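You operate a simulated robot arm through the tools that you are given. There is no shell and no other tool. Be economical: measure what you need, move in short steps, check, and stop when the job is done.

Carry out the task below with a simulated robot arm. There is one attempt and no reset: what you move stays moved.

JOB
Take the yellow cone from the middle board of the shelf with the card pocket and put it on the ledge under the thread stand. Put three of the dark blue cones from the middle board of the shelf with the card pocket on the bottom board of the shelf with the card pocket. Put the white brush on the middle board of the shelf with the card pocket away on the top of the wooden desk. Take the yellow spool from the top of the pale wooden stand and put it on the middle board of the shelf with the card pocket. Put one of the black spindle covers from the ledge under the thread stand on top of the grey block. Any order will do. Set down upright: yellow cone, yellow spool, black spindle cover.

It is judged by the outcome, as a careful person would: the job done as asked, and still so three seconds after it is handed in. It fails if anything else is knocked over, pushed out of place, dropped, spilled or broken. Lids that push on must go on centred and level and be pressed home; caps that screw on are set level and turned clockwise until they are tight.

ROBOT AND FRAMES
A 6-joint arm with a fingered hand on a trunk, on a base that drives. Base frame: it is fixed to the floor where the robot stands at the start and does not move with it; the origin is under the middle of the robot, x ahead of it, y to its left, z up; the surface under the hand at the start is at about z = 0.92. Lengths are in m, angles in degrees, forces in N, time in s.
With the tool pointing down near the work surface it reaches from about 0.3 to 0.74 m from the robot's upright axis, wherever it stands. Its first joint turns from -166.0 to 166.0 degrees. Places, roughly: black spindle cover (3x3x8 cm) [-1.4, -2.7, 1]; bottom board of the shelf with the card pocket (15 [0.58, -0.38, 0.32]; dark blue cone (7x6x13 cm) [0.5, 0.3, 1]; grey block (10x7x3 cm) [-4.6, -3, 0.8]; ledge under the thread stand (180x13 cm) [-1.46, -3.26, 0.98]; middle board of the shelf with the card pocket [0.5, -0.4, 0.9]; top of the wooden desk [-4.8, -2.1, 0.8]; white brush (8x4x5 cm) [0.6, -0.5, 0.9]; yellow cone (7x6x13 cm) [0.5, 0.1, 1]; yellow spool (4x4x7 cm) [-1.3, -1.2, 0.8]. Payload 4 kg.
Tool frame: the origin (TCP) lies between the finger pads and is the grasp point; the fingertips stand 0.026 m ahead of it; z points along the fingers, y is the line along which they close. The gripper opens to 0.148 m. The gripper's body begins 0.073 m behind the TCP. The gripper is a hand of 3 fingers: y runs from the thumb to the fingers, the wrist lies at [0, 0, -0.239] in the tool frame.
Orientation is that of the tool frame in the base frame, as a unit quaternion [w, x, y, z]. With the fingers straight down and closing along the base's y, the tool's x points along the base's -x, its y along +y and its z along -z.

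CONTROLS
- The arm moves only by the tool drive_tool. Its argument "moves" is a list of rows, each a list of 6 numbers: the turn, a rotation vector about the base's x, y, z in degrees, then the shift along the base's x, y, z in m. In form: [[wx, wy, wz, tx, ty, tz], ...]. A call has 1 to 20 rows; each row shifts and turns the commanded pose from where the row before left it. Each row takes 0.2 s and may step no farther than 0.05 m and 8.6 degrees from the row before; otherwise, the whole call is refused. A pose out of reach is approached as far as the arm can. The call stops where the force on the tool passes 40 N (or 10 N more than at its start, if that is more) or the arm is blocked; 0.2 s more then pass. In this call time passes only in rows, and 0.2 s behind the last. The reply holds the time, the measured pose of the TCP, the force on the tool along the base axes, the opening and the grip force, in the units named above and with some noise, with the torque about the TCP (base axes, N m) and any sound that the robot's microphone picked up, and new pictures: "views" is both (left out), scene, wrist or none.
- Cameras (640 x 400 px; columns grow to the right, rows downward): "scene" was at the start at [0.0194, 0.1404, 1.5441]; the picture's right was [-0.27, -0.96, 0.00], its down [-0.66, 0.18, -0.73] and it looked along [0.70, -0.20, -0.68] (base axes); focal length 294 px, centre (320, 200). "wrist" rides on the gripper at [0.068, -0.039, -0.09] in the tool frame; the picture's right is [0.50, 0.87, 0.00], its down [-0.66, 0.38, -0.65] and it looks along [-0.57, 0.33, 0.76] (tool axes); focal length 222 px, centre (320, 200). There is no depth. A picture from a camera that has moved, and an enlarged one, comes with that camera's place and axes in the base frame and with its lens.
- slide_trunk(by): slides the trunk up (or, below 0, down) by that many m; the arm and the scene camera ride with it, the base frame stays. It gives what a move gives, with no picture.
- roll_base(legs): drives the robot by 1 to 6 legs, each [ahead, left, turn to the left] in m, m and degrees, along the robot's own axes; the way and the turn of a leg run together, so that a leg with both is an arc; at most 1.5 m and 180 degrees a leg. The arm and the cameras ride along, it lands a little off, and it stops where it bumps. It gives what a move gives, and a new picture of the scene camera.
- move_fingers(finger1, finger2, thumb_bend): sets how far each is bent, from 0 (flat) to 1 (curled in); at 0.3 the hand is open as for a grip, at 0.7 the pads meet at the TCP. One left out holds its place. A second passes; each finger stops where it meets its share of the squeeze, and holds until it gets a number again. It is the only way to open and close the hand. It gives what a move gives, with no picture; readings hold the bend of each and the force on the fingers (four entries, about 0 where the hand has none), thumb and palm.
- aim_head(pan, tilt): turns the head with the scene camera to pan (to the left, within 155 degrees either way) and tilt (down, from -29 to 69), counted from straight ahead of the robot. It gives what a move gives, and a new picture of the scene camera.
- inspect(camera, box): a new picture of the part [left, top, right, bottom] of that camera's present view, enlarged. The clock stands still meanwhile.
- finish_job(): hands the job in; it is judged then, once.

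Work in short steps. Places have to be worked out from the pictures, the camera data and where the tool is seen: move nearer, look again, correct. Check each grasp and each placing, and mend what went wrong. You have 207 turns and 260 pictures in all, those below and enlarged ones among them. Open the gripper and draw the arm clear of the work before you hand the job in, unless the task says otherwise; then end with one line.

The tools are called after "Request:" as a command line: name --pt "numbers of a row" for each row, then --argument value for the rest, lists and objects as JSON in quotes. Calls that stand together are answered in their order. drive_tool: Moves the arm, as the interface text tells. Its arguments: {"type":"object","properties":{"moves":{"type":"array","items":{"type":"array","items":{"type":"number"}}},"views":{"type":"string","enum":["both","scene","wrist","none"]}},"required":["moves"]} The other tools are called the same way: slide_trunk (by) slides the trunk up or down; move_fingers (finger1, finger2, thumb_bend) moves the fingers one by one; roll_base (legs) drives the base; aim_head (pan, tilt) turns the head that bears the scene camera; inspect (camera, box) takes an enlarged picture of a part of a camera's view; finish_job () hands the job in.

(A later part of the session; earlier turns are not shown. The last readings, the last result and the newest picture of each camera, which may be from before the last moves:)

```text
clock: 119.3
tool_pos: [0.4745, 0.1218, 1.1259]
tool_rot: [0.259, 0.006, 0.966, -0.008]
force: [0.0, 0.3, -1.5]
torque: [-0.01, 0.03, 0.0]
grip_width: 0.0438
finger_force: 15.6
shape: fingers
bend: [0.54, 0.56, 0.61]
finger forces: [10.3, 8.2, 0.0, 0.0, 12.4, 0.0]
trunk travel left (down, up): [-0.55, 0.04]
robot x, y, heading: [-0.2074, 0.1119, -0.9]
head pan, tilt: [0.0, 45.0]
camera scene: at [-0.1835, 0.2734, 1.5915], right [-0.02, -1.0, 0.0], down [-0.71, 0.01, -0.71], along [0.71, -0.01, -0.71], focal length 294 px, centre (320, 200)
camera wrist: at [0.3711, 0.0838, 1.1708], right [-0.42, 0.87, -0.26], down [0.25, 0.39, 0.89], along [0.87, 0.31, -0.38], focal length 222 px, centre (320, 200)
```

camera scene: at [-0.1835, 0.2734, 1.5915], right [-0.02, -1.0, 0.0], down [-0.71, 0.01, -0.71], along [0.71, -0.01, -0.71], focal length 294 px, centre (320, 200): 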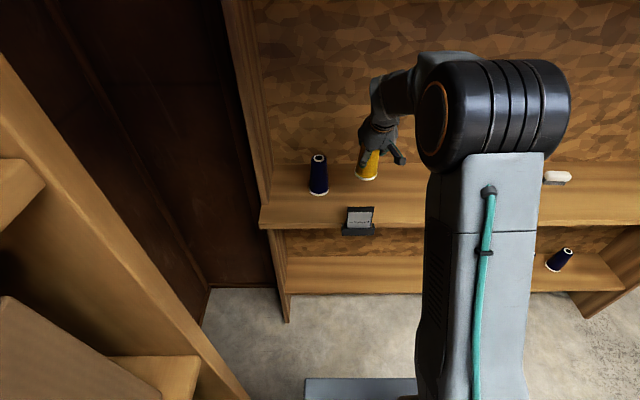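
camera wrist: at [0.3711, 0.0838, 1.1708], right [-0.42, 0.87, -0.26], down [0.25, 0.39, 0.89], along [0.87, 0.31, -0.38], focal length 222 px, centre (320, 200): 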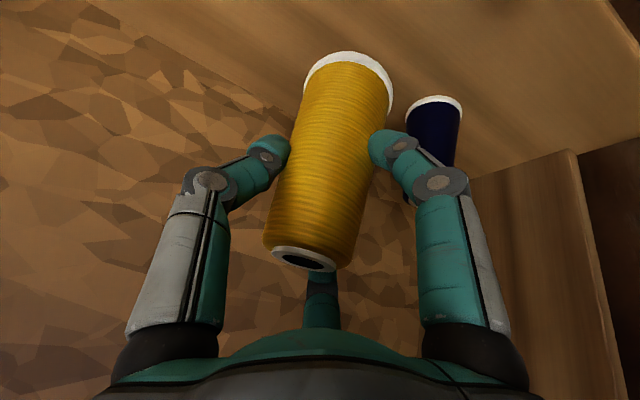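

Yellow gripped (base 0.098 below the TCP). Back away, pull the arm in, then strafe down the aisle and turn around.

Request:
roll_base --legs '[[-0.3, 0, 0]]'

Request:
drive_tool --pt "0 0 0 -0.05 0 0.02" --pt "0 0 0 -0.05 0 0.02" --pt "0 0 0 -0.05 0 0.02" --pt "0 0 0 -0.05 0 0" --views "none"

Request:
aim_head --pan -90 --tilt 25

Request:
roll_base --legs '[[0, -1.4, 0], [0, -1.2, 0]]'

```text
clock: 121.3
tool_pos: [0.1882, 0.1273, 1.1276]
tool_rot: [0.259, 0.004, 0.966, -0.007]
force: [-0.5, -0.5, -1.3]
torque: [-0.04, 0.01, 0.01]
grip_width: 0.0436
finger_force: 15.6
shape: fingers
bend: [0.54, 0.56, 0.61]
finger forces: [10.4, 8.2, 0.0, 0.0, 12.4, 0.0]
trunk travel left (down, up): [-0.55, 0.04]
robot x, y, heading: [-0.4965, 0.115, -0.5]
head pan, tilt: [0.0, 45.0]
camera scene: at [-0.4711, 0.2772, 1.5916], right [-0.01, -1.0, 0.0], down [-0.71, 0.01, -0.71], along [0.71, -0.01, -0.71], focal length 294 px, centre (320, 200)
```

scene: 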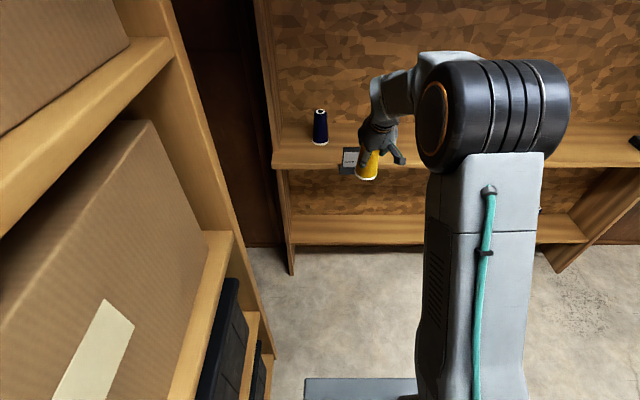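

```text
refused: row 1 steps farther than a row can; nothing moved
```

```text
clock: 122.9
tool_pos: [0.1891, 0.1289, 1.127]
tool_rot: [0.259, 0.004, 0.966, -0.007]
force: [-0.1, -0.5, -1.0]
torque: [0.01, 0.01, 0.04]
grip_width: 0.0435
finger_force: 15.6
shape: fingers
bend: [0.54, 0.56, 0.61]
finger forces: [10.4, 8.3, 0.0, 0.1, 12.4, 0.1]
trunk travel left (down, up): [-0.55, 0.04]
robot x, y, heading: [-0.4934, 0.1141, -0.4]
head pan, tilt: [-90.0, 25.0]
camera scene: at [-0.5529, 0.186, 1.6221], right [-1.0, 0.01, 0.0], down [0.0, 0.42, -0.91], along [-0.01, -0.91, -0.42], focal length 294 px, centre (320, 200)
```

scene: 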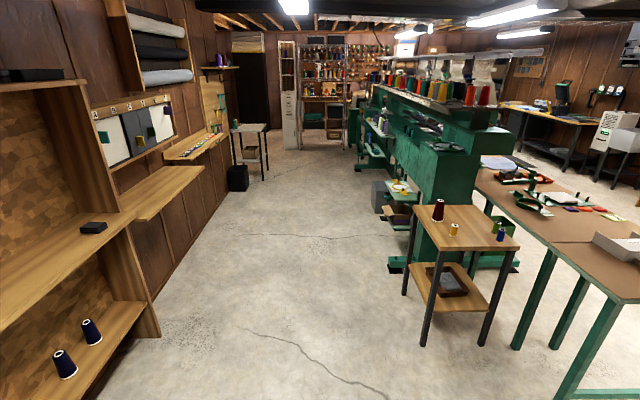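

```text
clock: 135.3
tool_pos: [0.064, -2.4467, 1.1267]
tool_rot: [0.258, 0.027, 0.966, -0.013]
force: [-0.1, -0.5, -1.1]
torque: [-0.03, 0.01, -0.01]
grip_width: 0.0435
finger_force: 14.8
shape: fingers
bend: [0.54, 0.56, 0.61]
finger forces: [10.1, 8.0, 0.0, 0.0, 12.4, 0.0]
trunk travel left (down, up): [-0.55, 0.04]
robot x, y, heading: [-0.6195, -2.4274, -3.5]
head pan, tilt: [-90.0, 25.0]
camera scene: at [-0.6738, -2.3539, 1.6222], right [-1.0, 0.06, 0.0], down [0.02, 0.42, -0.91], along [-0.05, -0.9, -0.42], focal length 294 px, centre (320, 200)
```

scene: 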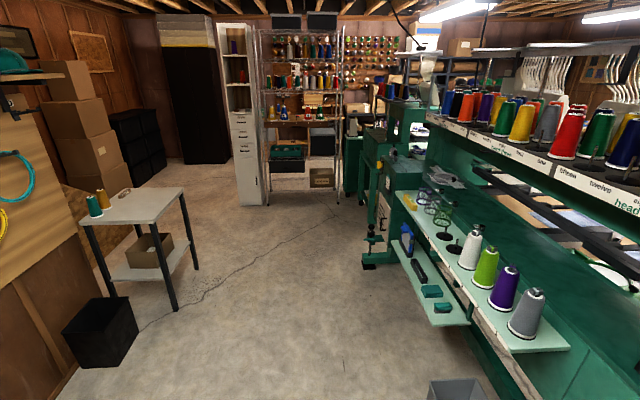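

Past the stand. Turn the head to the right-rear to see the machine's front and ledge.

Request:
aim_head --pan -145 --tilt 30

```text
clock: 136.6
tool_pos: [0.0652, -2.4465, 1.1268]
tool_rot: [0.258, 0.028, 0.966, -0.014]
force: [-0.3, -1.0, -2.2]
torque: [0.01, 0.05, -0.01]
grip_width: 0.0436
finger_force: 15.5
shape: fingers
bend: [0.54, 0.56, 0.61]
finger forces: [10.1, 8.1, 0.1, 0.0, 12.3, 0.0]
trunk travel left (down, up): [-0.55, 0.04]
robot x, y, heading: [-0.6201, -2.4259, -3.2]
head pan, tilt: [-145.0, 30.0]
camera scene: at [-0.7453, -2.3093, 1.6142], right [-0.53, 0.85, 0.0], down [0.43, 0.26, -0.87], along [-0.74, -0.46, -0.5], focal length 294 px, centre (320, 200)
```

scene: 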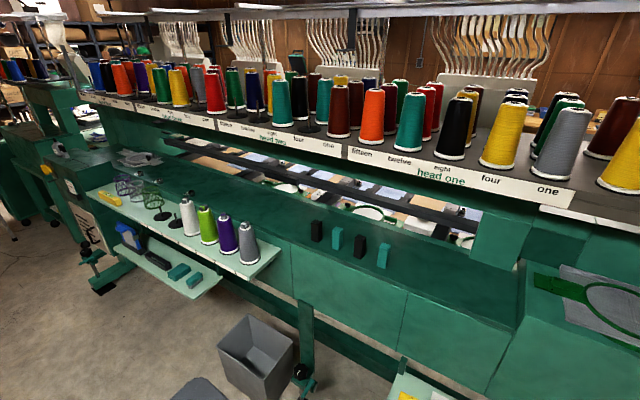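

I see the dark-green ledge with four spindle covers (black, teal, black, teal) under the thread rack. Zoom to see its edges.

Request:
inspect --camera "scene" --box '[220, 170, 540, 370]'

```text
2.00 times, centred on (380, 270) of scene
camera zoom: at [-0.7453, -2.3093, 1.6142], right [-0.53, 0.85, 0.0], down [0.43, 0.26, -0.87], along [-0.74, -0.46, -0.5], focal length 589 px, centre (200, 60)
```

zoom: 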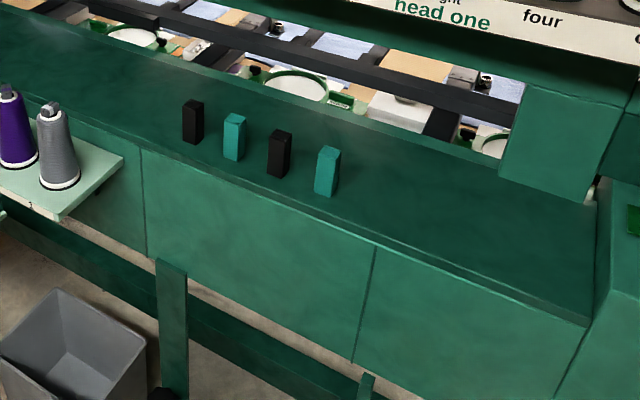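

Free ledge space: right of the covers, about (-1.455,-2.415), z=0.98. I step back from the machine, turn left 180° to face it.

Request:
slide_trunk --by 0.04

Request:
roll_base --legs '[[0.2, 0, 0], [0, 0, 180]]'

Request:
aim_head --pan 5 --tilt 35

```text
clock: 137.4
tool_pos: [0.0642, -2.4469, 1.1672]
tool_rot: [0.259, 0.028, 0.965, -0.015]
force: [0.5, -0.2, -1.7]
torque: [0.03, 0.04, 0.01]
grip_width: 0.0435
finger_force: 16.3
shape: fingers
bend: [0.54, 0.56, 0.61]
finger forces: [10.1, 8.1, 0.0, 0.0, 12.4, 0.1]
trunk travel left (down, up): [-0.59, 0.0]
robot x, y, heading: [-0.6161, -2.428, -3.5]
head pan, tilt: [-145.0, 30.0]
```

```text
clock: 146.4
tool_pos: [-1.109, -2.4473, 1.1674]
tool_rot: [-0.007, 0.966, -0.007, -0.258]
force: [-0.7, -0.5, -1.5]
torque: [0.02, -0.05, 0.01]
grip_width: 0.0422
finger_force: 13.9
shape: fingers
bend: [0.54, 0.56, 0.61]
finger forces: [8.4, 8.0, 0.0, 0.0, 12.0, 0.1]
trunk travel left (down, up): [-0.59, 0.0]
robot x, y, heading: [-0.4279, -2.4405, 179.2]
head pan, tilt: [-145.0, 30.0]
camera scene: at [-0.2948, -2.5496, 1.6542], right [0.56, -0.83, 0.0], down [-0.41, -0.28, -0.87], along [0.72, 0.48, -0.5], focal length 294 px, centre (320, 200)
```

scene: 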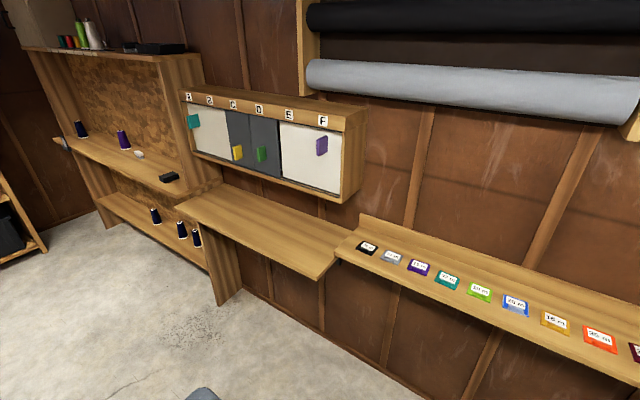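

```text
clock: 148.8
tool_pos: [-1.1094, -2.4483, 1.1664]
tool_rot: [-0.008, 0.966, -0.007, -0.259]
force: [0.7, 0.5, -1.3]
torque: [-0.01, -0.01, 0.01]
grip_width: 0.0422
finger_force: 13.7
shape: fingers
bend: [0.54, 0.56, 0.61]
finger forces: [8.3, 8.0, 0.0, 0.1, 12.1, 0.0]
trunk travel left (down, up): [-0.59, 0.0]
robot x, y, heading: [-0.4266, -2.4381, 179.3]
head pan, tilt: [5.0, 35.0]
camera scene: at [-0.4577, -2.6062, 1.6464], right [-0.07, 1.0, 0.0], down [0.57, 0.04, -0.82], along [-0.82, -0.06, -0.57], focal length 294 px, centre (320, 200)
```

scene: 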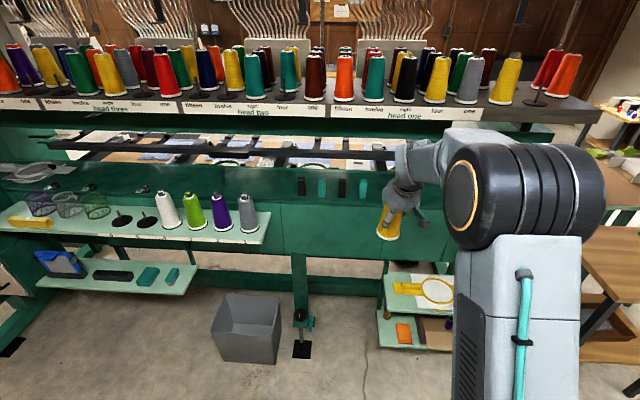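

Positions agree. Drive forward 0.28 and check.

Request:
roll_base --legs '[[0.28, 0, 0.7]]'

Request:
drive_tool --pt "0 0 0 0 0.03 0" --views "both"

```text
clock: 150.7
tool_pos: [-1.3896, -2.4508, 1.1652]
tool_rot: [-0.007, 0.966, -0.003, -0.259]
force: [0.2, -0.6, -1.7]
torque: [0.02, -0.04, 0.0]
grip_width: 0.042
finger_force: 13.9
shape: fingers
bend: [0.54, 0.56, 0.61]
finger forces: [8.4, 8.1, 0.0, 0.0, 11.9, 0.0]
trunk travel left (down, up): [-0.59, 0.0]
robot x, y, heading: [-0.7054, -2.4311, 179.6]
head pan, tilt: [5.0, 35.0]
camera scene: at [-0.7371, -2.6028, 1.6463], right [-0.08, 1.0, 0.0], down [0.57, 0.05, -0.82], along [-0.82, -0.06, -0.57], focal length 294 px, centre (320, 200)
```

scene: 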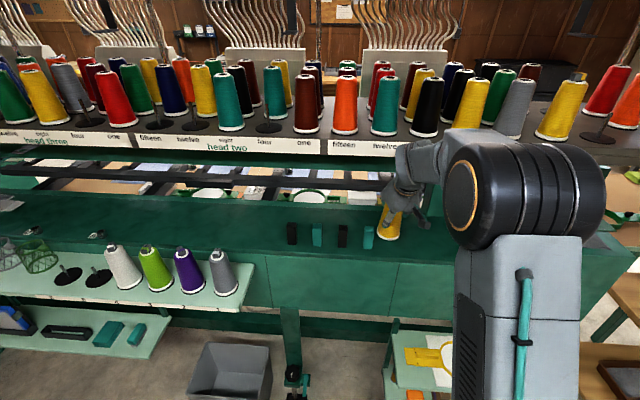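

```text
clock: 151.1
tool_pos: [-1.3896, -2.4211, 1.1692]
tool_rot: [-0.007, 0.966, -0.003, -0.259]
force: [-0.4, 0.6, -0.7]
torque: [-0.01, -0.02, 0.0]
grip_width: 0.0418
finger_force: 14.1
shape: fingers
bend: [0.54, 0.56, 0.61]
finger forces: [8.5, 8.0, 0.0, 0.0, 12.2, 0.1]
trunk travel left (down, up): [-0.59, 0.0]
robot x, y, heading: [-0.7073, -2.4375, 179.4]
head pan, tilt: [5.0, 35.0]
camera scene: at [-0.7364, -2.6026, 1.6464], right [-0.08, 1.0, 0.0], down [0.57, 0.04, -0.82], along [-0.82, -0.06, -0.57], focal length 294 px, centre (320, 200)
camera wrist: at [-1.2843, -2.384, 1.2129], right [0.42, -0.87, -0.26], down [-0.24, -0.39, 0.89], along [-0.87, -0.31, -0.38], focal length 222 px, centre (320, 200)
```

scene: 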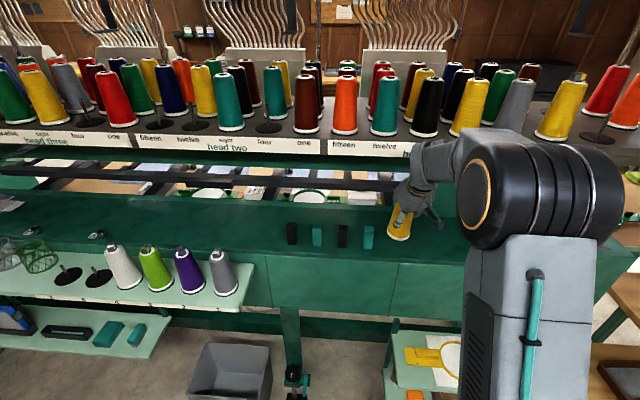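
wrist: 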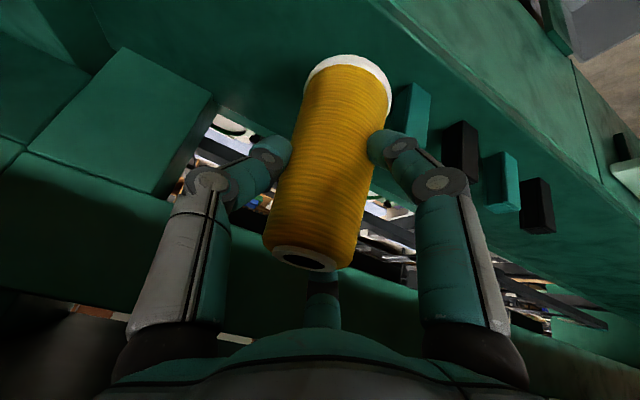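

The cone is held as gripped. Move over (-1.455,-2.413) and descend to just above the ledge.

Request:
drive_tool --pt "0 0 0 -0.035 0.008 0" --pt "0 0 0 -0.03 0 -0.02" --pt "0 0 0 0 0 -0.04" --pt "0 0 0 0 0 -0.02" --views "both"

```text
clock: 152.1
tool_pos: [-1.4543, -2.4104, 1.0872]
tool_rot: [-0.007, 0.966, -0.002, -0.26]
force: [-0.1, 0.4, 0.2]
torque: [-0.02, 0.0, -0.03]
grip_width: 0.042
finger_force: 13.9
shape: fingers
bend: [0.54, 0.56, 0.61]
finger forces: [8.9, 8.0, 0.0, 0.1, 11.9, 0.0]
trunk travel left (down, up): [-0.59, 0.0]
robot x, y, heading: [-0.7045, -2.436, 179.5]
head pan, tilt: [5.0, 35.0]
camera scene: at [-0.7363, -2.6027, 1.6464], right [-0.08, 1.0, 0.0], down [0.57, 0.04, -0.82], along [-0.82, -0.06, -0.57], focal length 294 px, centre (320, 200)
camera wrist: at [-1.3506, -2.3737, 1.1318], right [0.42, -0.87, -0.26], down [-0.24, -0.39, 0.89], along [-0.87, -0.31, -0.38], focal length 222 px, centre (320, 200)
```

scene: 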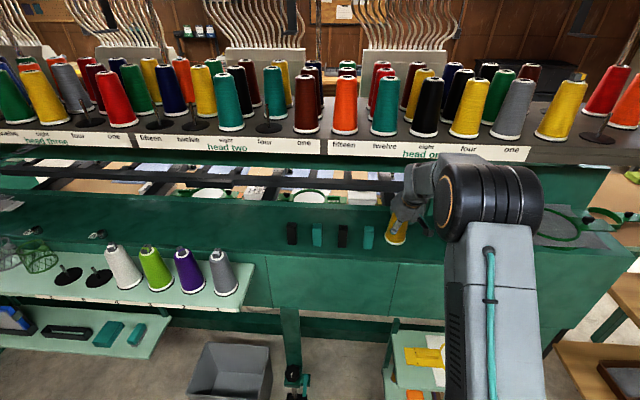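
wrist: 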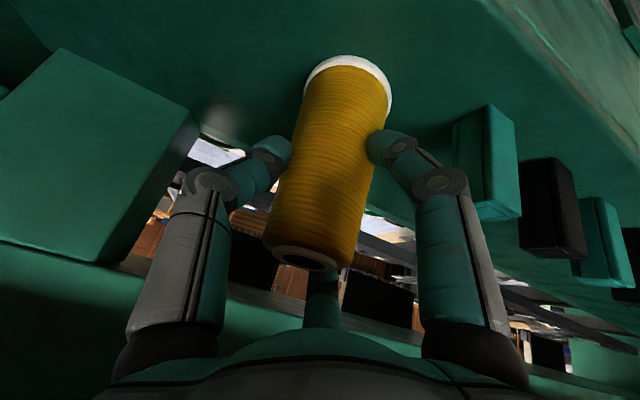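

Lower to contact.

Request:
drive_tool --pt "0 0 0 0 0 -0.005" --views "none"

Request:
drive_tool --pt "0 0 0 0 0 -0.003" --views "none"

```text
clock: 152.5
tool_pos: [-1.4548, -2.4106, 1.0863]
tool_rot: [-0.008, 0.965, -0.003, -0.261]
force: [-2.0, 2.7, 13.2]
torque: [0.1, -0.03, 0.03]
grip_width: 0.0413
finger_force: 17.7
shape: fingers
bend: [0.54, 0.56, 0.61]
finger forces: [11.1, 9.9, 0.0, 0.0, 14.3, 0.0]
trunk travel left (down, up): [-0.59, 0.0]
robot x, y, heading: [-0.7043, -2.4378, 179.6]
head pan, tilt: [5.0, 35.0]
```

```text
clock: 152.9
tool_pos: [-1.4538, -2.412, 1.0838]
tool_rot: [-0.008, 0.965, -0.003, -0.261]
force: [-2.0, 2.8, 23.0]
torque: [0.15, -0.02, -0.04]
grip_width: 0.0396
finger_force: 20.0
shape: fingers
bend: [0.55, 0.55, 0.61]
finger forces: [12.1, 12.3, 0.0, 0.1, 15.1, 0.1]
trunk travel left (down, up): [-0.59, 0.0]
robot x, y, heading: [-0.7073, -2.4362, 179.7]
head pan, tilt: [5.0, 35.0]
```

Contact reached. Relieve and open a little, then rise.

Request:
drive_tool --pt "0 0 0 0 0 0.005" --views "none"

Request:
move_fingers --finger1 0.43 --finger2 0.43 --thumb_bend 0.43

Request:
drive_tool --pt "0 0 0 0 0 0.02" --views "wrist"

```text
clock: 153.3
tool_pos: [-1.4537, -2.412, 1.0837]
tool_rot: [-0.007, 0.966, -0.003, -0.258]
force: [-2.2, 4.0, 10.3]
torque: [0.17, 0.02, 0.0]
grip_width: 0.0394
finger_force: 17.1
shape: fingers
bend: [0.55, 0.55, 0.61]
finger forces: [9.9, 10.3, 0.0, 0.0, 14.5, 0.0]
trunk travel left (down, up): [-0.59, 0.0]
robot x, y, heading: [-0.7024, -2.4335, 179.6]
head pan, tilt: [5.0, 35.0]
```

```text
clock: 154.3
tool_pos: [-1.4538, -2.4117, 1.0847]
tool_rot: [-0.007, 0.966, -0.002, -0.258]
force: [-0.3, 0.2, -0.8]
torque: [0.01, -0.01, 0.01]
grip_width: 0.0846
finger_force: 0.0
shape: fingers
bend: [0.43, 0.43, 0.43]
finger forces: [0.0, 0.0, 0.0, 0.0, 0.0, 0.1]
trunk travel left (down, up): [-0.59, 0.0]
robot x, y, heading: [-0.7079, -2.4363, 179.5]
head pan, tilt: [5.0, 35.0]
```

```text
clock: 154.7
tool_pos: [-1.4534, -2.4131, 1.1046]
tool_rot: [-0.008, 0.966, -0.003, -0.258]
force: [-1.3, -0.1, -0.5]
torque: [-0.02, 0.01, 0.0]
grip_width: 0.0846
finger_force: 0.0
shape: fingers
bend: [0.43, 0.43, 0.43]
finger forces: [0.1, 0.0, 0.0, 0.0, 0.1, 0.1]
trunk travel left (down, up): [-0.59, 0.0]
robot x, y, heading: [-0.7068, -2.4365, 179.7]
head pan, tilt: [5.0, 35.0]
camera wrist: at [-1.3509, -2.3763, 1.1485], right [0.42, -0.87, -0.26], down [-0.24, -0.39, 0.89], along [-0.87, -0.31, -0.38], focal length 222 px, centre (320, 200)
```

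wrist: 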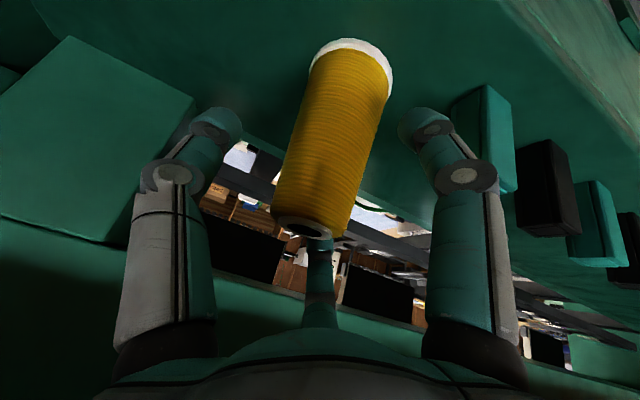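

Standing upright. Rise clear of it and back off.

Request:
drive_tool --pt "0 0 0 0 0 0.04" --pt "0 0 0 0 0 0.04" --pt "0 0 0 0.03 0 0.03" --pt "0 0 0 0.05 0 0.0" --views "both"

```text
clock: 155.7
tool_pos: [-1.3738, -2.4102, 1.2151]
tool_rot: [-0.008, 0.966, -0.004, -0.26]
force: [0.3, 0.4, -0.6]
torque: [0.03, 0.0, -0.01]
grip_width: 0.085
finger_force: 0.1
shape: fingers
bend: [0.43, 0.43, 0.43]
finger forces: [0.0, 0.1, 0.1, 0.0, 0.1, 0.1]
trunk travel left (down, up): [-0.59, 0.0]
robot x, y, heading: [-0.7058, -2.434, 179.4]
head pan, tilt: [5.0, 35.0]
camera scene: at [-0.7359, -2.6028, 1.6464], right [-0.08, 1.0, 0.0], down [0.57, 0.05, -0.82], along [-0.82, -0.06, -0.57], focal length 294 px, centre (320, 200)
camera wrist: at [-1.2688, -2.3729, 1.2593], right [0.42, -0.87, -0.26], down [-0.24, -0.39, 0.89], along [-0.87, -0.31, -0.38], focal length 222 px, centre (320, 200)
```

scene: 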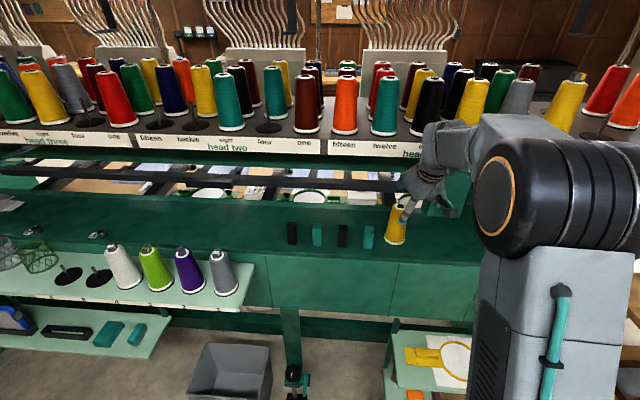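
wrist: 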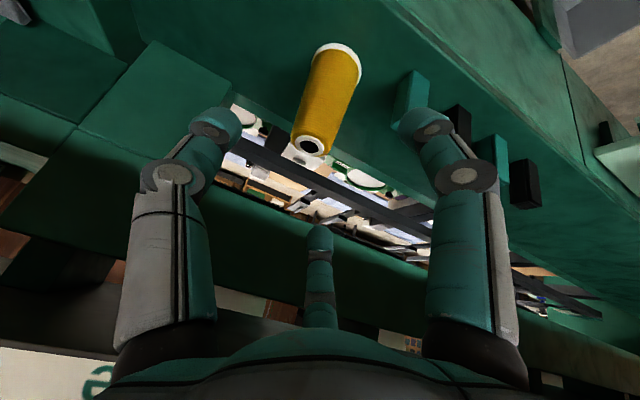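

Yellow is done. Next the leftmost black cover (~(-1.44,-2.754)). The rack lip is about x=-1.40, z=1.3, so I use the 48° tilt again; strafe left and retilt.

Request:
roll_base --legs '[[-0.06, 0, 0], [0, 0.33, 0.4]]'

Request:
drive_tool --pt "0 6 0 0 0 0" --pt "0 6 0 0 0 -0.02" --pt "0 6 0 0 0 -0.03" --views "none"

Request:
move_fingers --finger1 0.48 --finger2 0.48 --thumb_bend 0.48

Request:
drive_tool --pt "0 0 0 0 0 -0.02" --views "both"

```text
clock: 158.4
tool_pos: [-1.3161, -2.7432, 1.2134]
tool_rot: [-0.006, 0.966, 0.004, -0.258]
force: [-0.6, -0.1, 0.3]
torque: [-0.02, -0.01, 0.01]
grip_width: 0.0848
finger_force: 0.0
shape: fingers
bend: [0.43, 0.43, 0.43]
finger forces: [0.1, 0.0, 0.0, 0.0, 0.0, 0.0]
trunk travel left (down, up): [-0.59, 0.0]
robot x, y, heading: [-0.6466, -2.7577, -179.6]
head pan, tilt: [5.0, 35.0]
camera scene: at [-0.6747, -2.9258, 1.6463], right [-0.09, 1.0, 0.0], down [0.57, 0.05, -0.82], along [-0.82, -0.08, -0.57], focal length 294 px, centre (320, 200)
```

scene: 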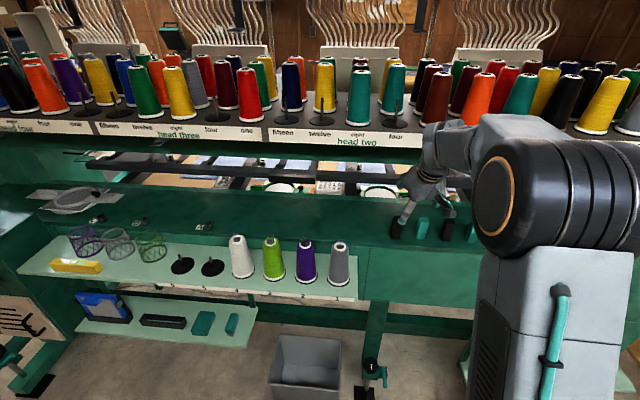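

```text
clock: 159.2
tool_pos: [-1.3142, -2.7384, 1.1704]
tool_rot: [-0.013, 0.918, 0.001, -0.397]
force: [0.0, 0.3, 0.0]
torque: [0.0, -0.02, 0.0]
grip_width: 0.0851
finger_force: 0.1
shape: fingers
bend: [0.43, 0.43, 0.43]
finger forces: [0.1, 0.0, 0.1, 0.0, 0.0, 0.0]
out of reach, approached as far as the arm can: row 3
trunk travel left (down, up): [-0.59, 0.0]
robot x, y, heading: [-0.6421, -2.7551, -179.8]
head pan, tilt: [5.0, 35.0]
```

```text
clock: 160.2
tool_pos: [-1.3134, -2.7398, 1.1709]
tool_rot: [-0.012, 0.918, 0.001, -0.396]
force: [0.1, -0.1, 0.7]
torque: [-0.04, 0.04, -0.03]
grip_width: 0.0694
finger_force: 0.1
shape: fingers
bend: [0.48, 0.48, 0.48]
finger forces: [0.0, 0.1, 0.0, 0.0, 0.0, 0.0]
trunk travel left (down, up): [-0.59, 0.0]
robot x, y, heading: [-0.651, -2.7592, -179.6]
head pan, tilt: [5.0, 35.0]
```

```text
clock: 160.6
tool_pos: [-1.3141, -2.7406, 1.1505]
tool_rot: [-0.006, 0.913, 0.003, -0.407]
force: [0.2, 0.0, -0.2]
torque: [0.0, 0.01, 0.01]
grip_width: 0.0694
finger_force: 0.0
shape: fingers
bend: [0.48, 0.48, 0.48]
finger forces: [0.0, 0.0, 0.0, 0.0, 0.1, 0.1]
trunk travel left (down, up): [-0.59, 0.0]
robot x, y, heading: [-0.6467, -2.7571, -179.6]
head pan, tilt: [5.0, 35.0]
camera scene: at [-0.6753, -2.9253, 1.6464], right [-0.09, 1.0, 0.0], down [0.57, 0.05, -0.82], along [-0.82, -0.08, -0.57], focal length 294 px, centre (320, 200)
camera wrist: at [-1.2016, -2.702, 1.1602], right [0.34, -0.86, -0.38], down [0.05, -0.39, 0.92], along [-0.94, -0.33, -0.09], focal length 222 px, centre (320, 200)
```

scene: 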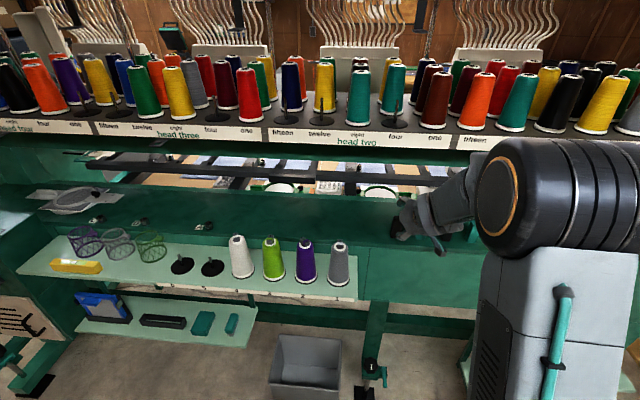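
wrist: 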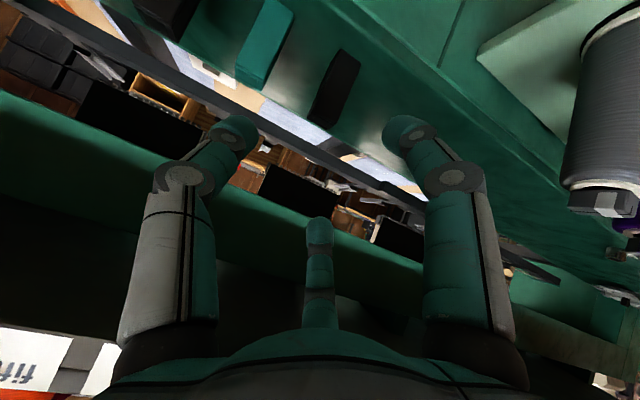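

Zoom on the cover in the wrist view to fix its location.

Request:
inspect --camera "wrist" --box '[220, 0, 440, 138]'

Request:
inspect --camera "scene" --box '[360, 160, 500, 260]'

```text
2.90 times, centred on (330, 69) of wrist
camera zoom: at [-1.2016, -2.702, 1.1602], right [0.34, -0.86, -0.38], down [0.05, -0.39, 0.92], along [-0.94, -0.33, -0.09], focal length 644 px, centre (291, 580)
```

zoom: 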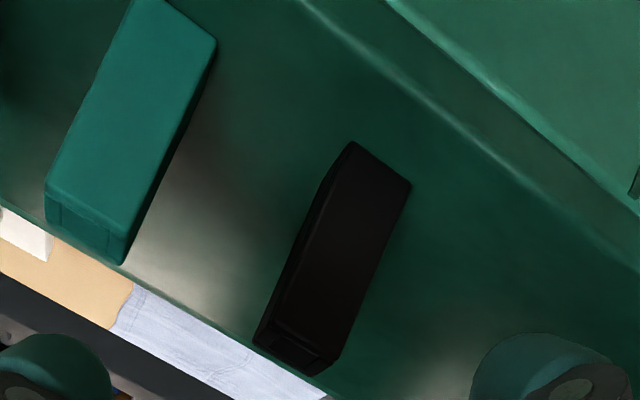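

```text
4.00 times, centred on (430, 210) of scene
camera zoom: at [-0.6753, -2.9253, 1.6464], right [-0.09, 1.0, 0.0], down [0.57, 0.05, -0.82], along [-0.82, -0.08, -0.57], focal length 1178 px, centre (-120, 160)
```

zoom: 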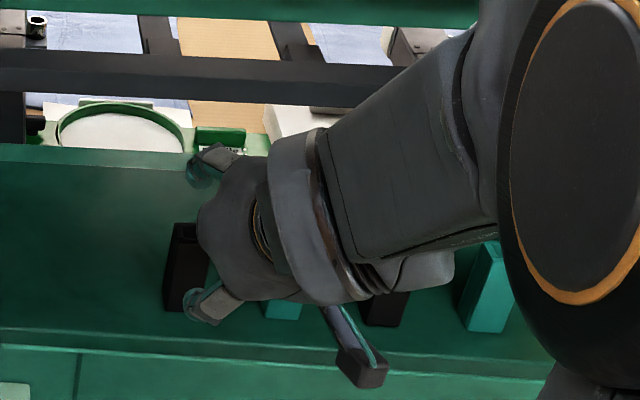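

Cover centre (-1.439,-2.750); teal neighbour's face at y=-2.681, so the thumb fits. Drive base 0.08 closer for reach.

Request:
roll_base --legs '[[0.08, 0, 0]]'

Request:
drive_tool --pt "0 0 0 0 -0.008 0" --views "wrist"

```text
clock: 161.7
tool_pos: [-1.3967, -2.7418, 1.1501]
tool_rot: [-0.005, 0.914, 0.005, -0.406]
force: [-0.4, 0.3, 0.1]
torque: [0.0, 0.01, -0.03]
grip_width: 0.0691
finger_force: 0.1
shape: fingers
bend: [0.48, 0.48, 0.48]
finger forces: [0.0, 0.1, 0.0, 0.0, 0.1, 0.0]
trunk travel left (down, up): [-0.59, 0.0]
robot x, y, heading: [-0.73, -2.7618, -179.4]
head pan, tilt: [5.0, 35.0]
camera scene: at [-0.7584, -2.9259, 1.6463], right [-0.1, 1.0, 0.0], down [0.57, 0.05, -0.82], along [-0.81, -0.08, -0.57], focal length 294 px, centre (320, 200)
```

scene: 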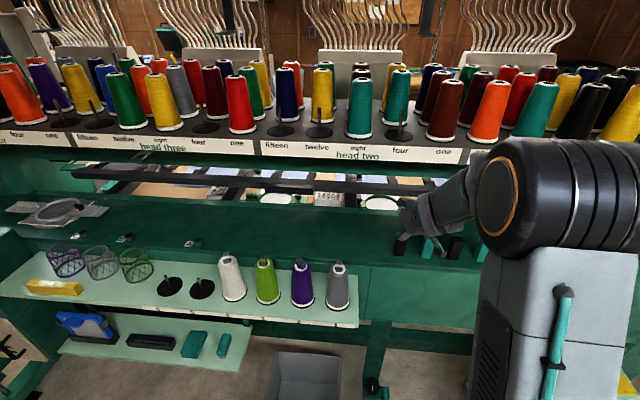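

```text
clock: 162.1
tool_pos: [-1.3961, -2.749, 1.1503]
tool_rot: [-0.005, 0.914, 0.006, -0.407]
force: [0.0, -0.3, -0.5]
torque: [0.02, 0.04, -0.01]
grip_width: 0.0692
finger_force: 0.1
shape: fingers
bend: [0.48, 0.48, 0.48]
finger forces: [0.0, 0.0, 0.1, 0.1, 0.1, 0.0]
trunk travel left (down, up): [-0.59, 0.0]
robot x, y, heading: [-0.7313, -2.7574, -179.6]
head pan, tilt: [5.0, 35.0]
camera wrist: at [-1.2845, -2.7109, 1.1607], right [0.34, -0.86, -0.38], down [0.05, -0.39, 0.92], along [-0.94, -0.33, -0.09], focal length 222 px, centre (320, 200)
```

wrist: 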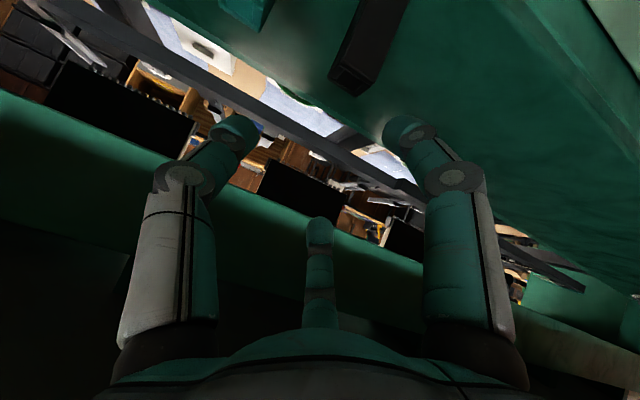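

I go back onto the tool-axis line through the cover, then advance along it.

Request:
drive_tool --pt "0 0 0 0.04 -0.001 0" --pt "0 0 0 0.021 0 -0.013" --pt "0 0 0 -0.026 0 -0.0235" --pt "0 0 0 -0.026 0 -0.0235" --views "wrist"

```text
clock: 163.1
tool_pos: [-1.3868, -2.7507, 1.0909]
tool_rot: [-0.006, 0.913, 0.004, -0.407]
force: [-0.5, 0.9, -0.2]
torque: [0.03, -0.02, 0.0]
grip_width: 0.0693
finger_force: 0.1
shape: fingers
bend: [0.48, 0.48, 0.48]
finger forces: [0.0, 0.0, 0.0, 0.0, 0.0, 0.0]
trunk travel left (down, up): [-0.59, 0.0]
robot x, y, heading: [-0.7287, -2.7583, -179.4]
head pan, tilt: [5.0, 35.0]
camera wrist: at [-1.275, -2.7121, 1.1011], right [0.34, -0.86, -0.38], down [0.05, -0.39, 0.92], along [-0.94, -0.33, -0.09], focal length 222 px, centre (320, 200)
```

wrist: 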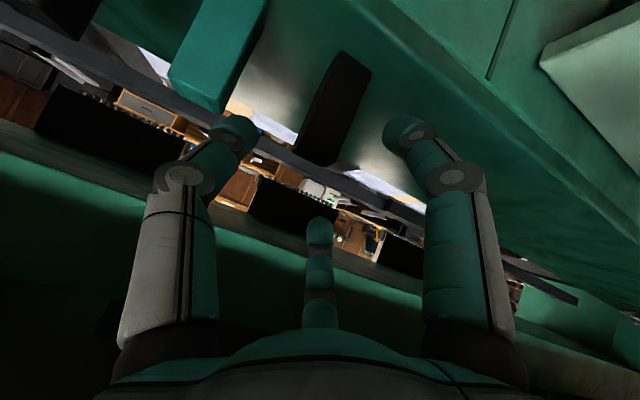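

Aligned; advance the last 7 cm in small rows.

Request:
drive_tool --pt "0 0 0 -0.017 0 -0.0155" --pt "0 0 0 -0.017 0 -0.0155" --views "wrist"

Request:
drive_tool --pt "0 0 0 -0.018 0 -0.016" --views "both"

```text
clock: 163.7
tool_pos: [-1.4216, -2.7491, 1.0592]
tool_rot: [-0.006, 0.914, 0.005, -0.407]
force: [0.9, -0.2, 0.1]
torque: [0.02, 0.0, 0.04]
grip_width: 0.0694
finger_force: 0.1
shape: fingers
bend: [0.48, 0.48, 0.48]
finger forces: [0.0, 0.0, 0.0, 0.0, 0.0, 0.0]
trunk travel left (down, up): [-0.59, 0.0]
robot x, y, heading: [-0.7323, -2.7592, -179.3]
head pan, tilt: [5.0, 35.0]
camera wrist: at [-1.3091, -2.7108, 1.0689], right [0.34, -0.86, -0.38], down [0.05, -0.39, 0.92], along [-0.94, -0.33, -0.09], focal length 222 px, centre (320, 200)
```

wrist: 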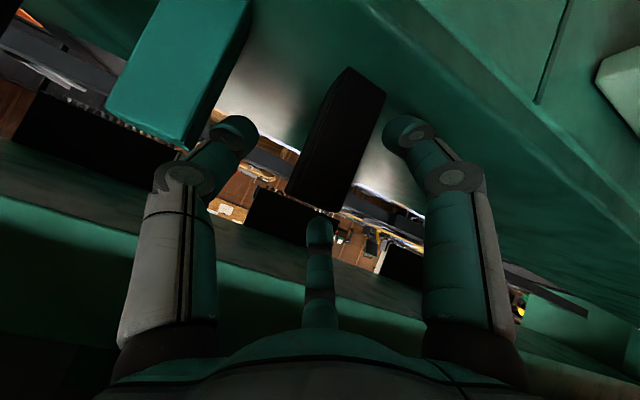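

```text
clock: 164.1
tool_pos: [-1.4365, -2.7497, 1.0427]
tool_rot: [-0.005, 0.913, 0.005, -0.409]
force: [0.1, 0.5, 1.8]
torque: [-0.05, 0.03, 0.0]
grip_width: 0.0663
finger_force: 0.6
shape: fingers
bend: [0.5, 0.48, 0.48]
finger forces: [1.5, 0.0, 0.1, 0.1, 0.1, 0.0]
trunk travel left (down, up): [-0.59, 0.0]
robot x, y, heading: [-0.7299, -2.7577, -179.3]
head pan, tilt: [5.0, 35.0]
camera scene: at [-0.7568, -2.9259, 1.6465], right [-0.1, 1.0, 0.0], down [0.57, 0.05, -0.82], along [-0.82, -0.08, -0.57], focal length 294 px, centre (320, 200)
camera wrist: at [-1.3255, -2.7109, 1.0525], right [0.34, -0.86, -0.38], down [0.05, -0.39, 0.92], along [-0.94, -0.33, -0.09], focal length 222 px, centre (320, 200)
```

scene: 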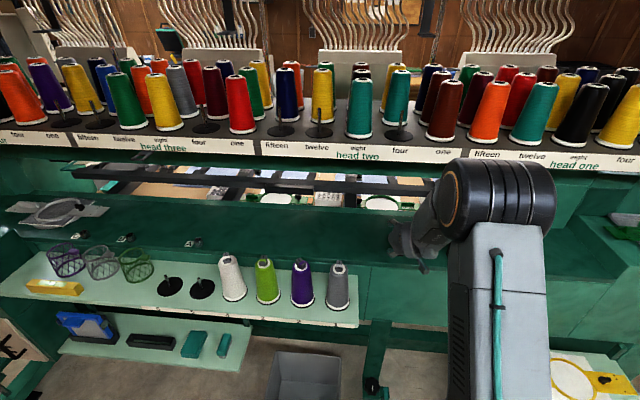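
wrist: 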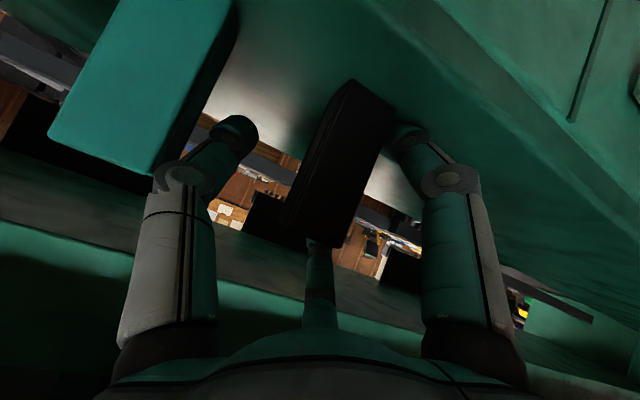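

Finger 1 touches the ledge lightly; raise 5 mm and close.

Request:
drive_tool --pt "0 0 0 0 0 0.006" --views "none"

Request:
move_fingers --finger1 0.7 --finger2 0.7 --thumb_bend 0.7

Request:
drive_tool --pt "0 0 0 0 0 0.015" --views "wrist"

```text
clock: 164.5
tool_pos: [-1.4383, -2.7481, 1.0492]
tool_rot: [-0.006, 0.914, 0.004, -0.407]
force: [-0.2, -0.3, 0.1]
torque: [-0.01, -0.03, -0.02]
grip_width: 0.0683
finger_force: 0.0
shape: fingers
bend: [0.48, 0.48, 0.48]
finger forces: [0.0, 0.0, 0.1, 0.0, 0.1, 0.0]
trunk travel left (down, up): [-0.59, 0.0]
robot x, y, heading: [-0.7289, -2.7578, -179.2]
head pan, tilt: [5.0, 35.0]
```

```text
clock: 165.5
tool_pos: [-1.4379, -2.7495, 1.0486]
tool_rot: [-0.005, 0.913, 0.005, -0.407]
force: [0.2, -0.7, 0.3]
torque: [0.0, 0.03, 0.01]
grip_width: 0.0099
finger_force: 5.1
shape: fingers
bend: [0.66, 0.7, 0.69]
finger forces: [4.3, 0.1, 0.0, 0.0, 4.5, 0.0]
trunk travel left (down, up): [-0.59, 0.0]
robot x, y, heading: [-0.7316, -2.7543, -179.4]
head pan, tilt: [5.0, 35.0]
```

```text
clock: 165.9
tool_pos: [-1.4383, -2.751, 1.064]
tool_rot: [-0.005, 0.913, 0.005, -0.407]
force: [-0.3, 0.5, 0.2]
torque: [0.05, 0.04, 0.0]
grip_width: 0.0098
finger_force: 4.3
shape: fingers
bend: [0.66, 0.7, 0.69]
finger forces: [4.5, 0.0, 0.0, 0.1, 4.5, 0.1]
trunk travel left (down, up): [-0.59, 0.0]
robot x, y, heading: [-0.7329, -2.7577, -179.5]
head pan, tilt: [5.0, 35.0]
camera wrist: at [-1.3266, -2.7115, 1.0743], right [0.34, -0.86, -0.38], down [0.05, -0.39, 0.92], along [-0.94, -0.33, -0.09], focal length 222 px, centre (320, 200)
```

wrist: 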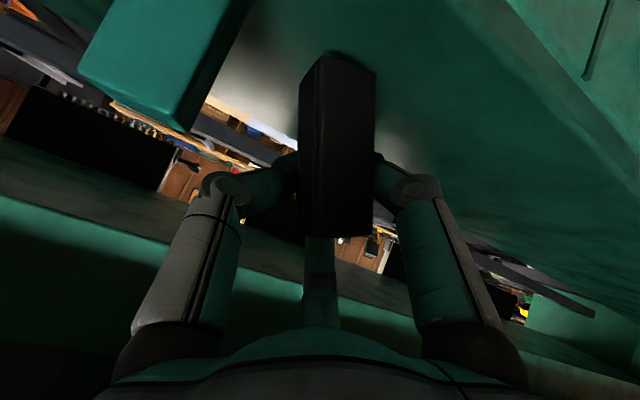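

The fingers closed almost fully, so the cover may have slipped toward the palm rather than be between pads. Look closely.

Request:
inspect --camera "wrist" --box '[200, 20, 460, 260]'

Request:
inspect --camera "scene" --box '[350, 170, 510, 290]'

```text
1.67 times, centred on (330, 140) of wrist
camera zoom: at [-1.3266, -2.7115, 1.0743], right [0.34, -0.86, -0.38], down [0.05, -0.39, 0.92], along [-0.94, -0.33, -0.09], focal length 370 px, centre (303, 300)
```

zoom: 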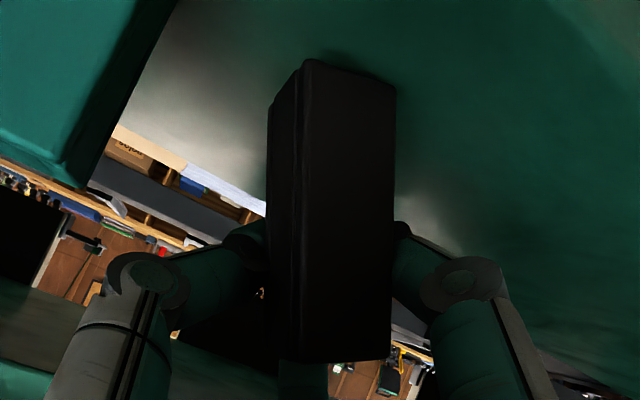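

```text
3.33 times, centred on (430, 230) of scene
camera zoom: at [-0.7572, -2.9259, 1.6464], right [-0.1, 1.0, 0.0], down [0.57, 0.05, -0.82], along [-0.82, -0.08, -0.57], focal length 982 px, centre (-47, 100)
```

zoom: 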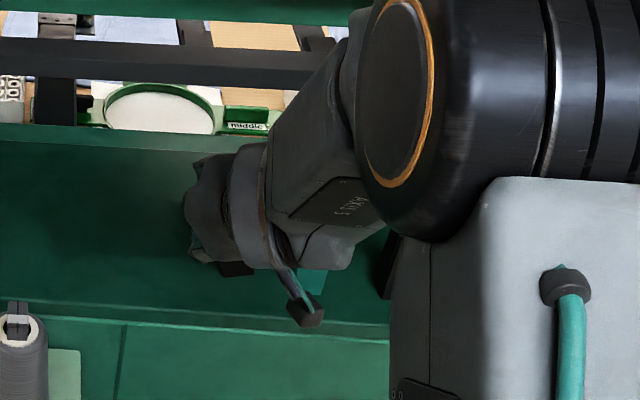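

The cover is lifted but leans ~23° toward -y in the hand. I lift a bit, roll the hand -23° about x to bring it upright, and look.

Request:
drive_tool --pt "0 0 0 0 -0.005 0.015" --pt "-6 0 0 0 -0.005 0.005" --pt "-6 0 0 0 0 0.0" --pt "-6 0 0 0 0 0" --pt "-5 0 0 0 0 0" --views "both"

Request:
inspect --camera "wrist" --box '[200, 0, 460, 240]'

```text
clock: 167.1
tool_pos: [-1.4405, -2.76, 1.0841]
tool_rot: [0.178, 0.896, -0.076, -0.4]
force: [-0.2, 0.3, 0.1]
torque: [0.0, 0.0, 0.01]
grip_width: 0.0097
finger_force: 4.4
shape: fingers
bend: [0.66, 0.7, 0.69]
finger forces: [4.2, 0.1, 0.0, 0.0, 4.6, 0.0]
trunk travel left (down, up): [-0.59, 0.0]
robot x, y, heading: [-0.7285, -2.7591, -179.6]
head pan, tilt: [5.0, 35.0]
camera scene: at [-0.7573, -2.9258, 1.6464], right [-0.1, 1.0, 0.0], down [0.57, 0.05, -0.82], along [-0.82, -0.08, -0.57], focal length 294 px, centre (320, 200)
camera wrist: at [-1.3278, -2.7208, 1.0779], right [0.34, -0.94, -0.02], down [0.05, 0.0, 1.0], along [-0.94, -0.34, 0.05], focal length 222 px, centre (320, 200)
```

scene: 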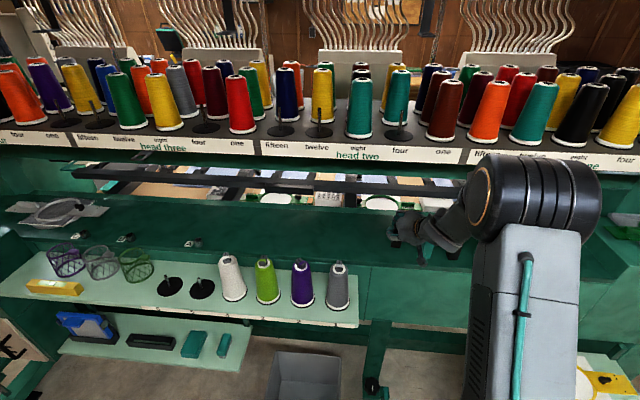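
wrist: 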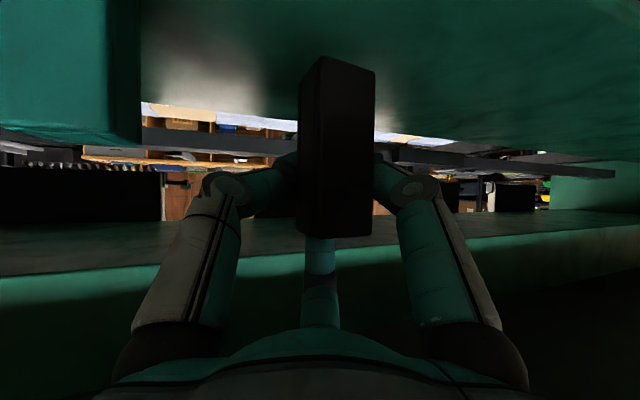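

```text
1.67 times, centred on (330, 120) of wrist
camera zoom: at [-1.3278, -2.7208, 1.0779], right [0.34, -0.94, -0.02], down [0.05, 0.0, 1.0], along [-0.94, -0.34, 0.05], focal length 370 px, centre (303, 333)
```

zoom: 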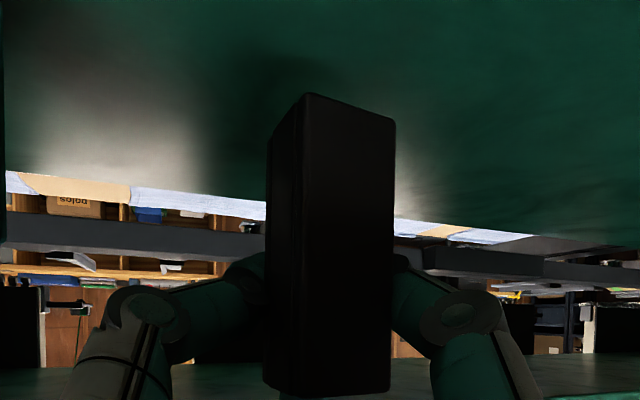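

The cover is now upright and held steadily. I'll carry it as is. Raise, retract the arm, and back off the machine.

Request:
drive_tool --pt "0 0 0 0 0 0.04" --pt "0 0 0 0.04 0 0" --pt "0 0 0 0.04 0 0.02" --pt "0 0 0 0.045 0 0" --views "none"

Request:
roll_base --legs '[[-0.45, 0, 0]]'

Request:
drive_tool --pt "0 0 0 0.03 0 0" --views "wrist"

```text
clock: 168.1
tool_pos: [-1.3166, -2.7595, 1.1403]
tool_rot: [0.175, 0.896, -0.078, -0.4]
force: [0.0, -0.9, -0.5]
torque: [-0.01, 0.04, 0.0]
grip_width: 0.0097
finger_force: 3.9
shape: fingers
bend: [0.66, 0.7, 0.69]
finger forces: [4.3, 0.0, 0.0, 0.0, 4.4, 0.0]
trunk travel left (down, up): [-0.59, 0.0]
robot x, y, heading: [-0.7315, -2.757, -179.5]
head pan, tilt: [5.0, 35.0]
```

```text
clock: 170.8
tool_pos: [-0.8669, -2.7555, 1.142]
tool_rot: [0.176, 0.896, -0.076, -0.399]
force: [-0.3, -0.2, 0.3]
torque: [0.0, 0.01, 0.02]
grip_width: 0.0098
finger_force: 4.3
shape: fingers
bend: [0.66, 0.7, 0.69]
finger forces: [4.3, 0.0, 0.1, 0.0, 4.5, 0.1]
trunk travel left (down, up): [-0.59, 0.0]
robot x, y, heading: [-0.2822, -2.7558, -179.2]
head pan, tilt: [5.0, 35.0]
camera scene: at [-0.3071, -2.9219, 1.6464], right [-0.1, 1.0, 0.0], down [0.57, 0.06, -0.82], along [-0.82, -0.08, -0.57], focal length 294 px, centre (320, 200)
```

scene: 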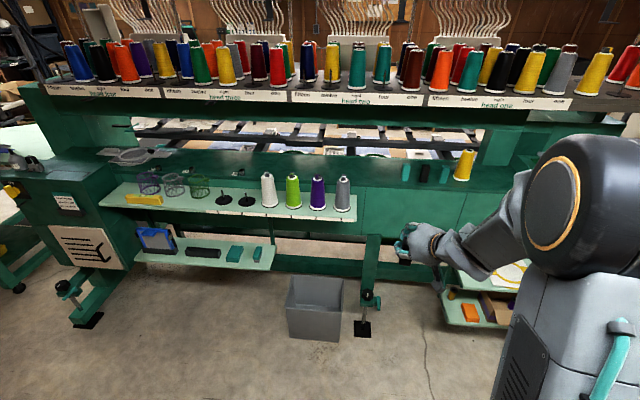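

```text
clock: 171.2
tool_pos: [-0.8366, -2.7559, 1.1413]
tool_rot: [0.177, 0.897, -0.077, -0.398]
force: [0.8, 0.1, -0.7]
torque: [0.0, -0.03, 0.01]
grip_width: 0.0098
finger_force: 4.2
shape: fingers
bend: [0.66, 0.7, 0.69]
finger forces: [4.4, 0.0, 0.0, 0.1, 4.6, 0.1]
trunk travel left (down, up): [-0.59, 0.0]
robot x, y, heading: [-0.2795, -2.7507, -179.3]
head pan, tilt: [5.0, 35.0]
camera wrist: at [-0.7249, -2.7152, 1.1346], right [0.34, -0.94, -0.02], down [0.05, 0.0, 1.0], along [-0.94, -0.34, 0.05], focal length 222 px, centre (320, 200)
```

wrist: 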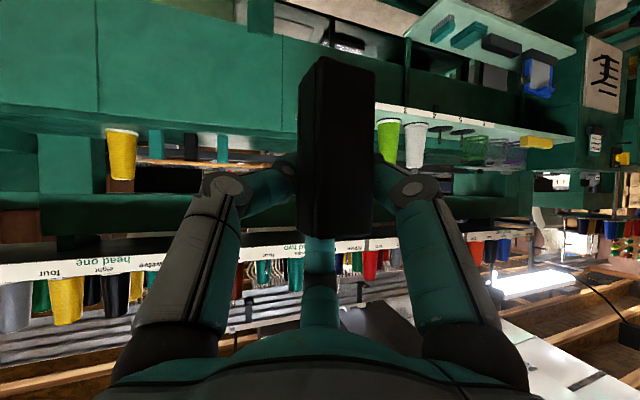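

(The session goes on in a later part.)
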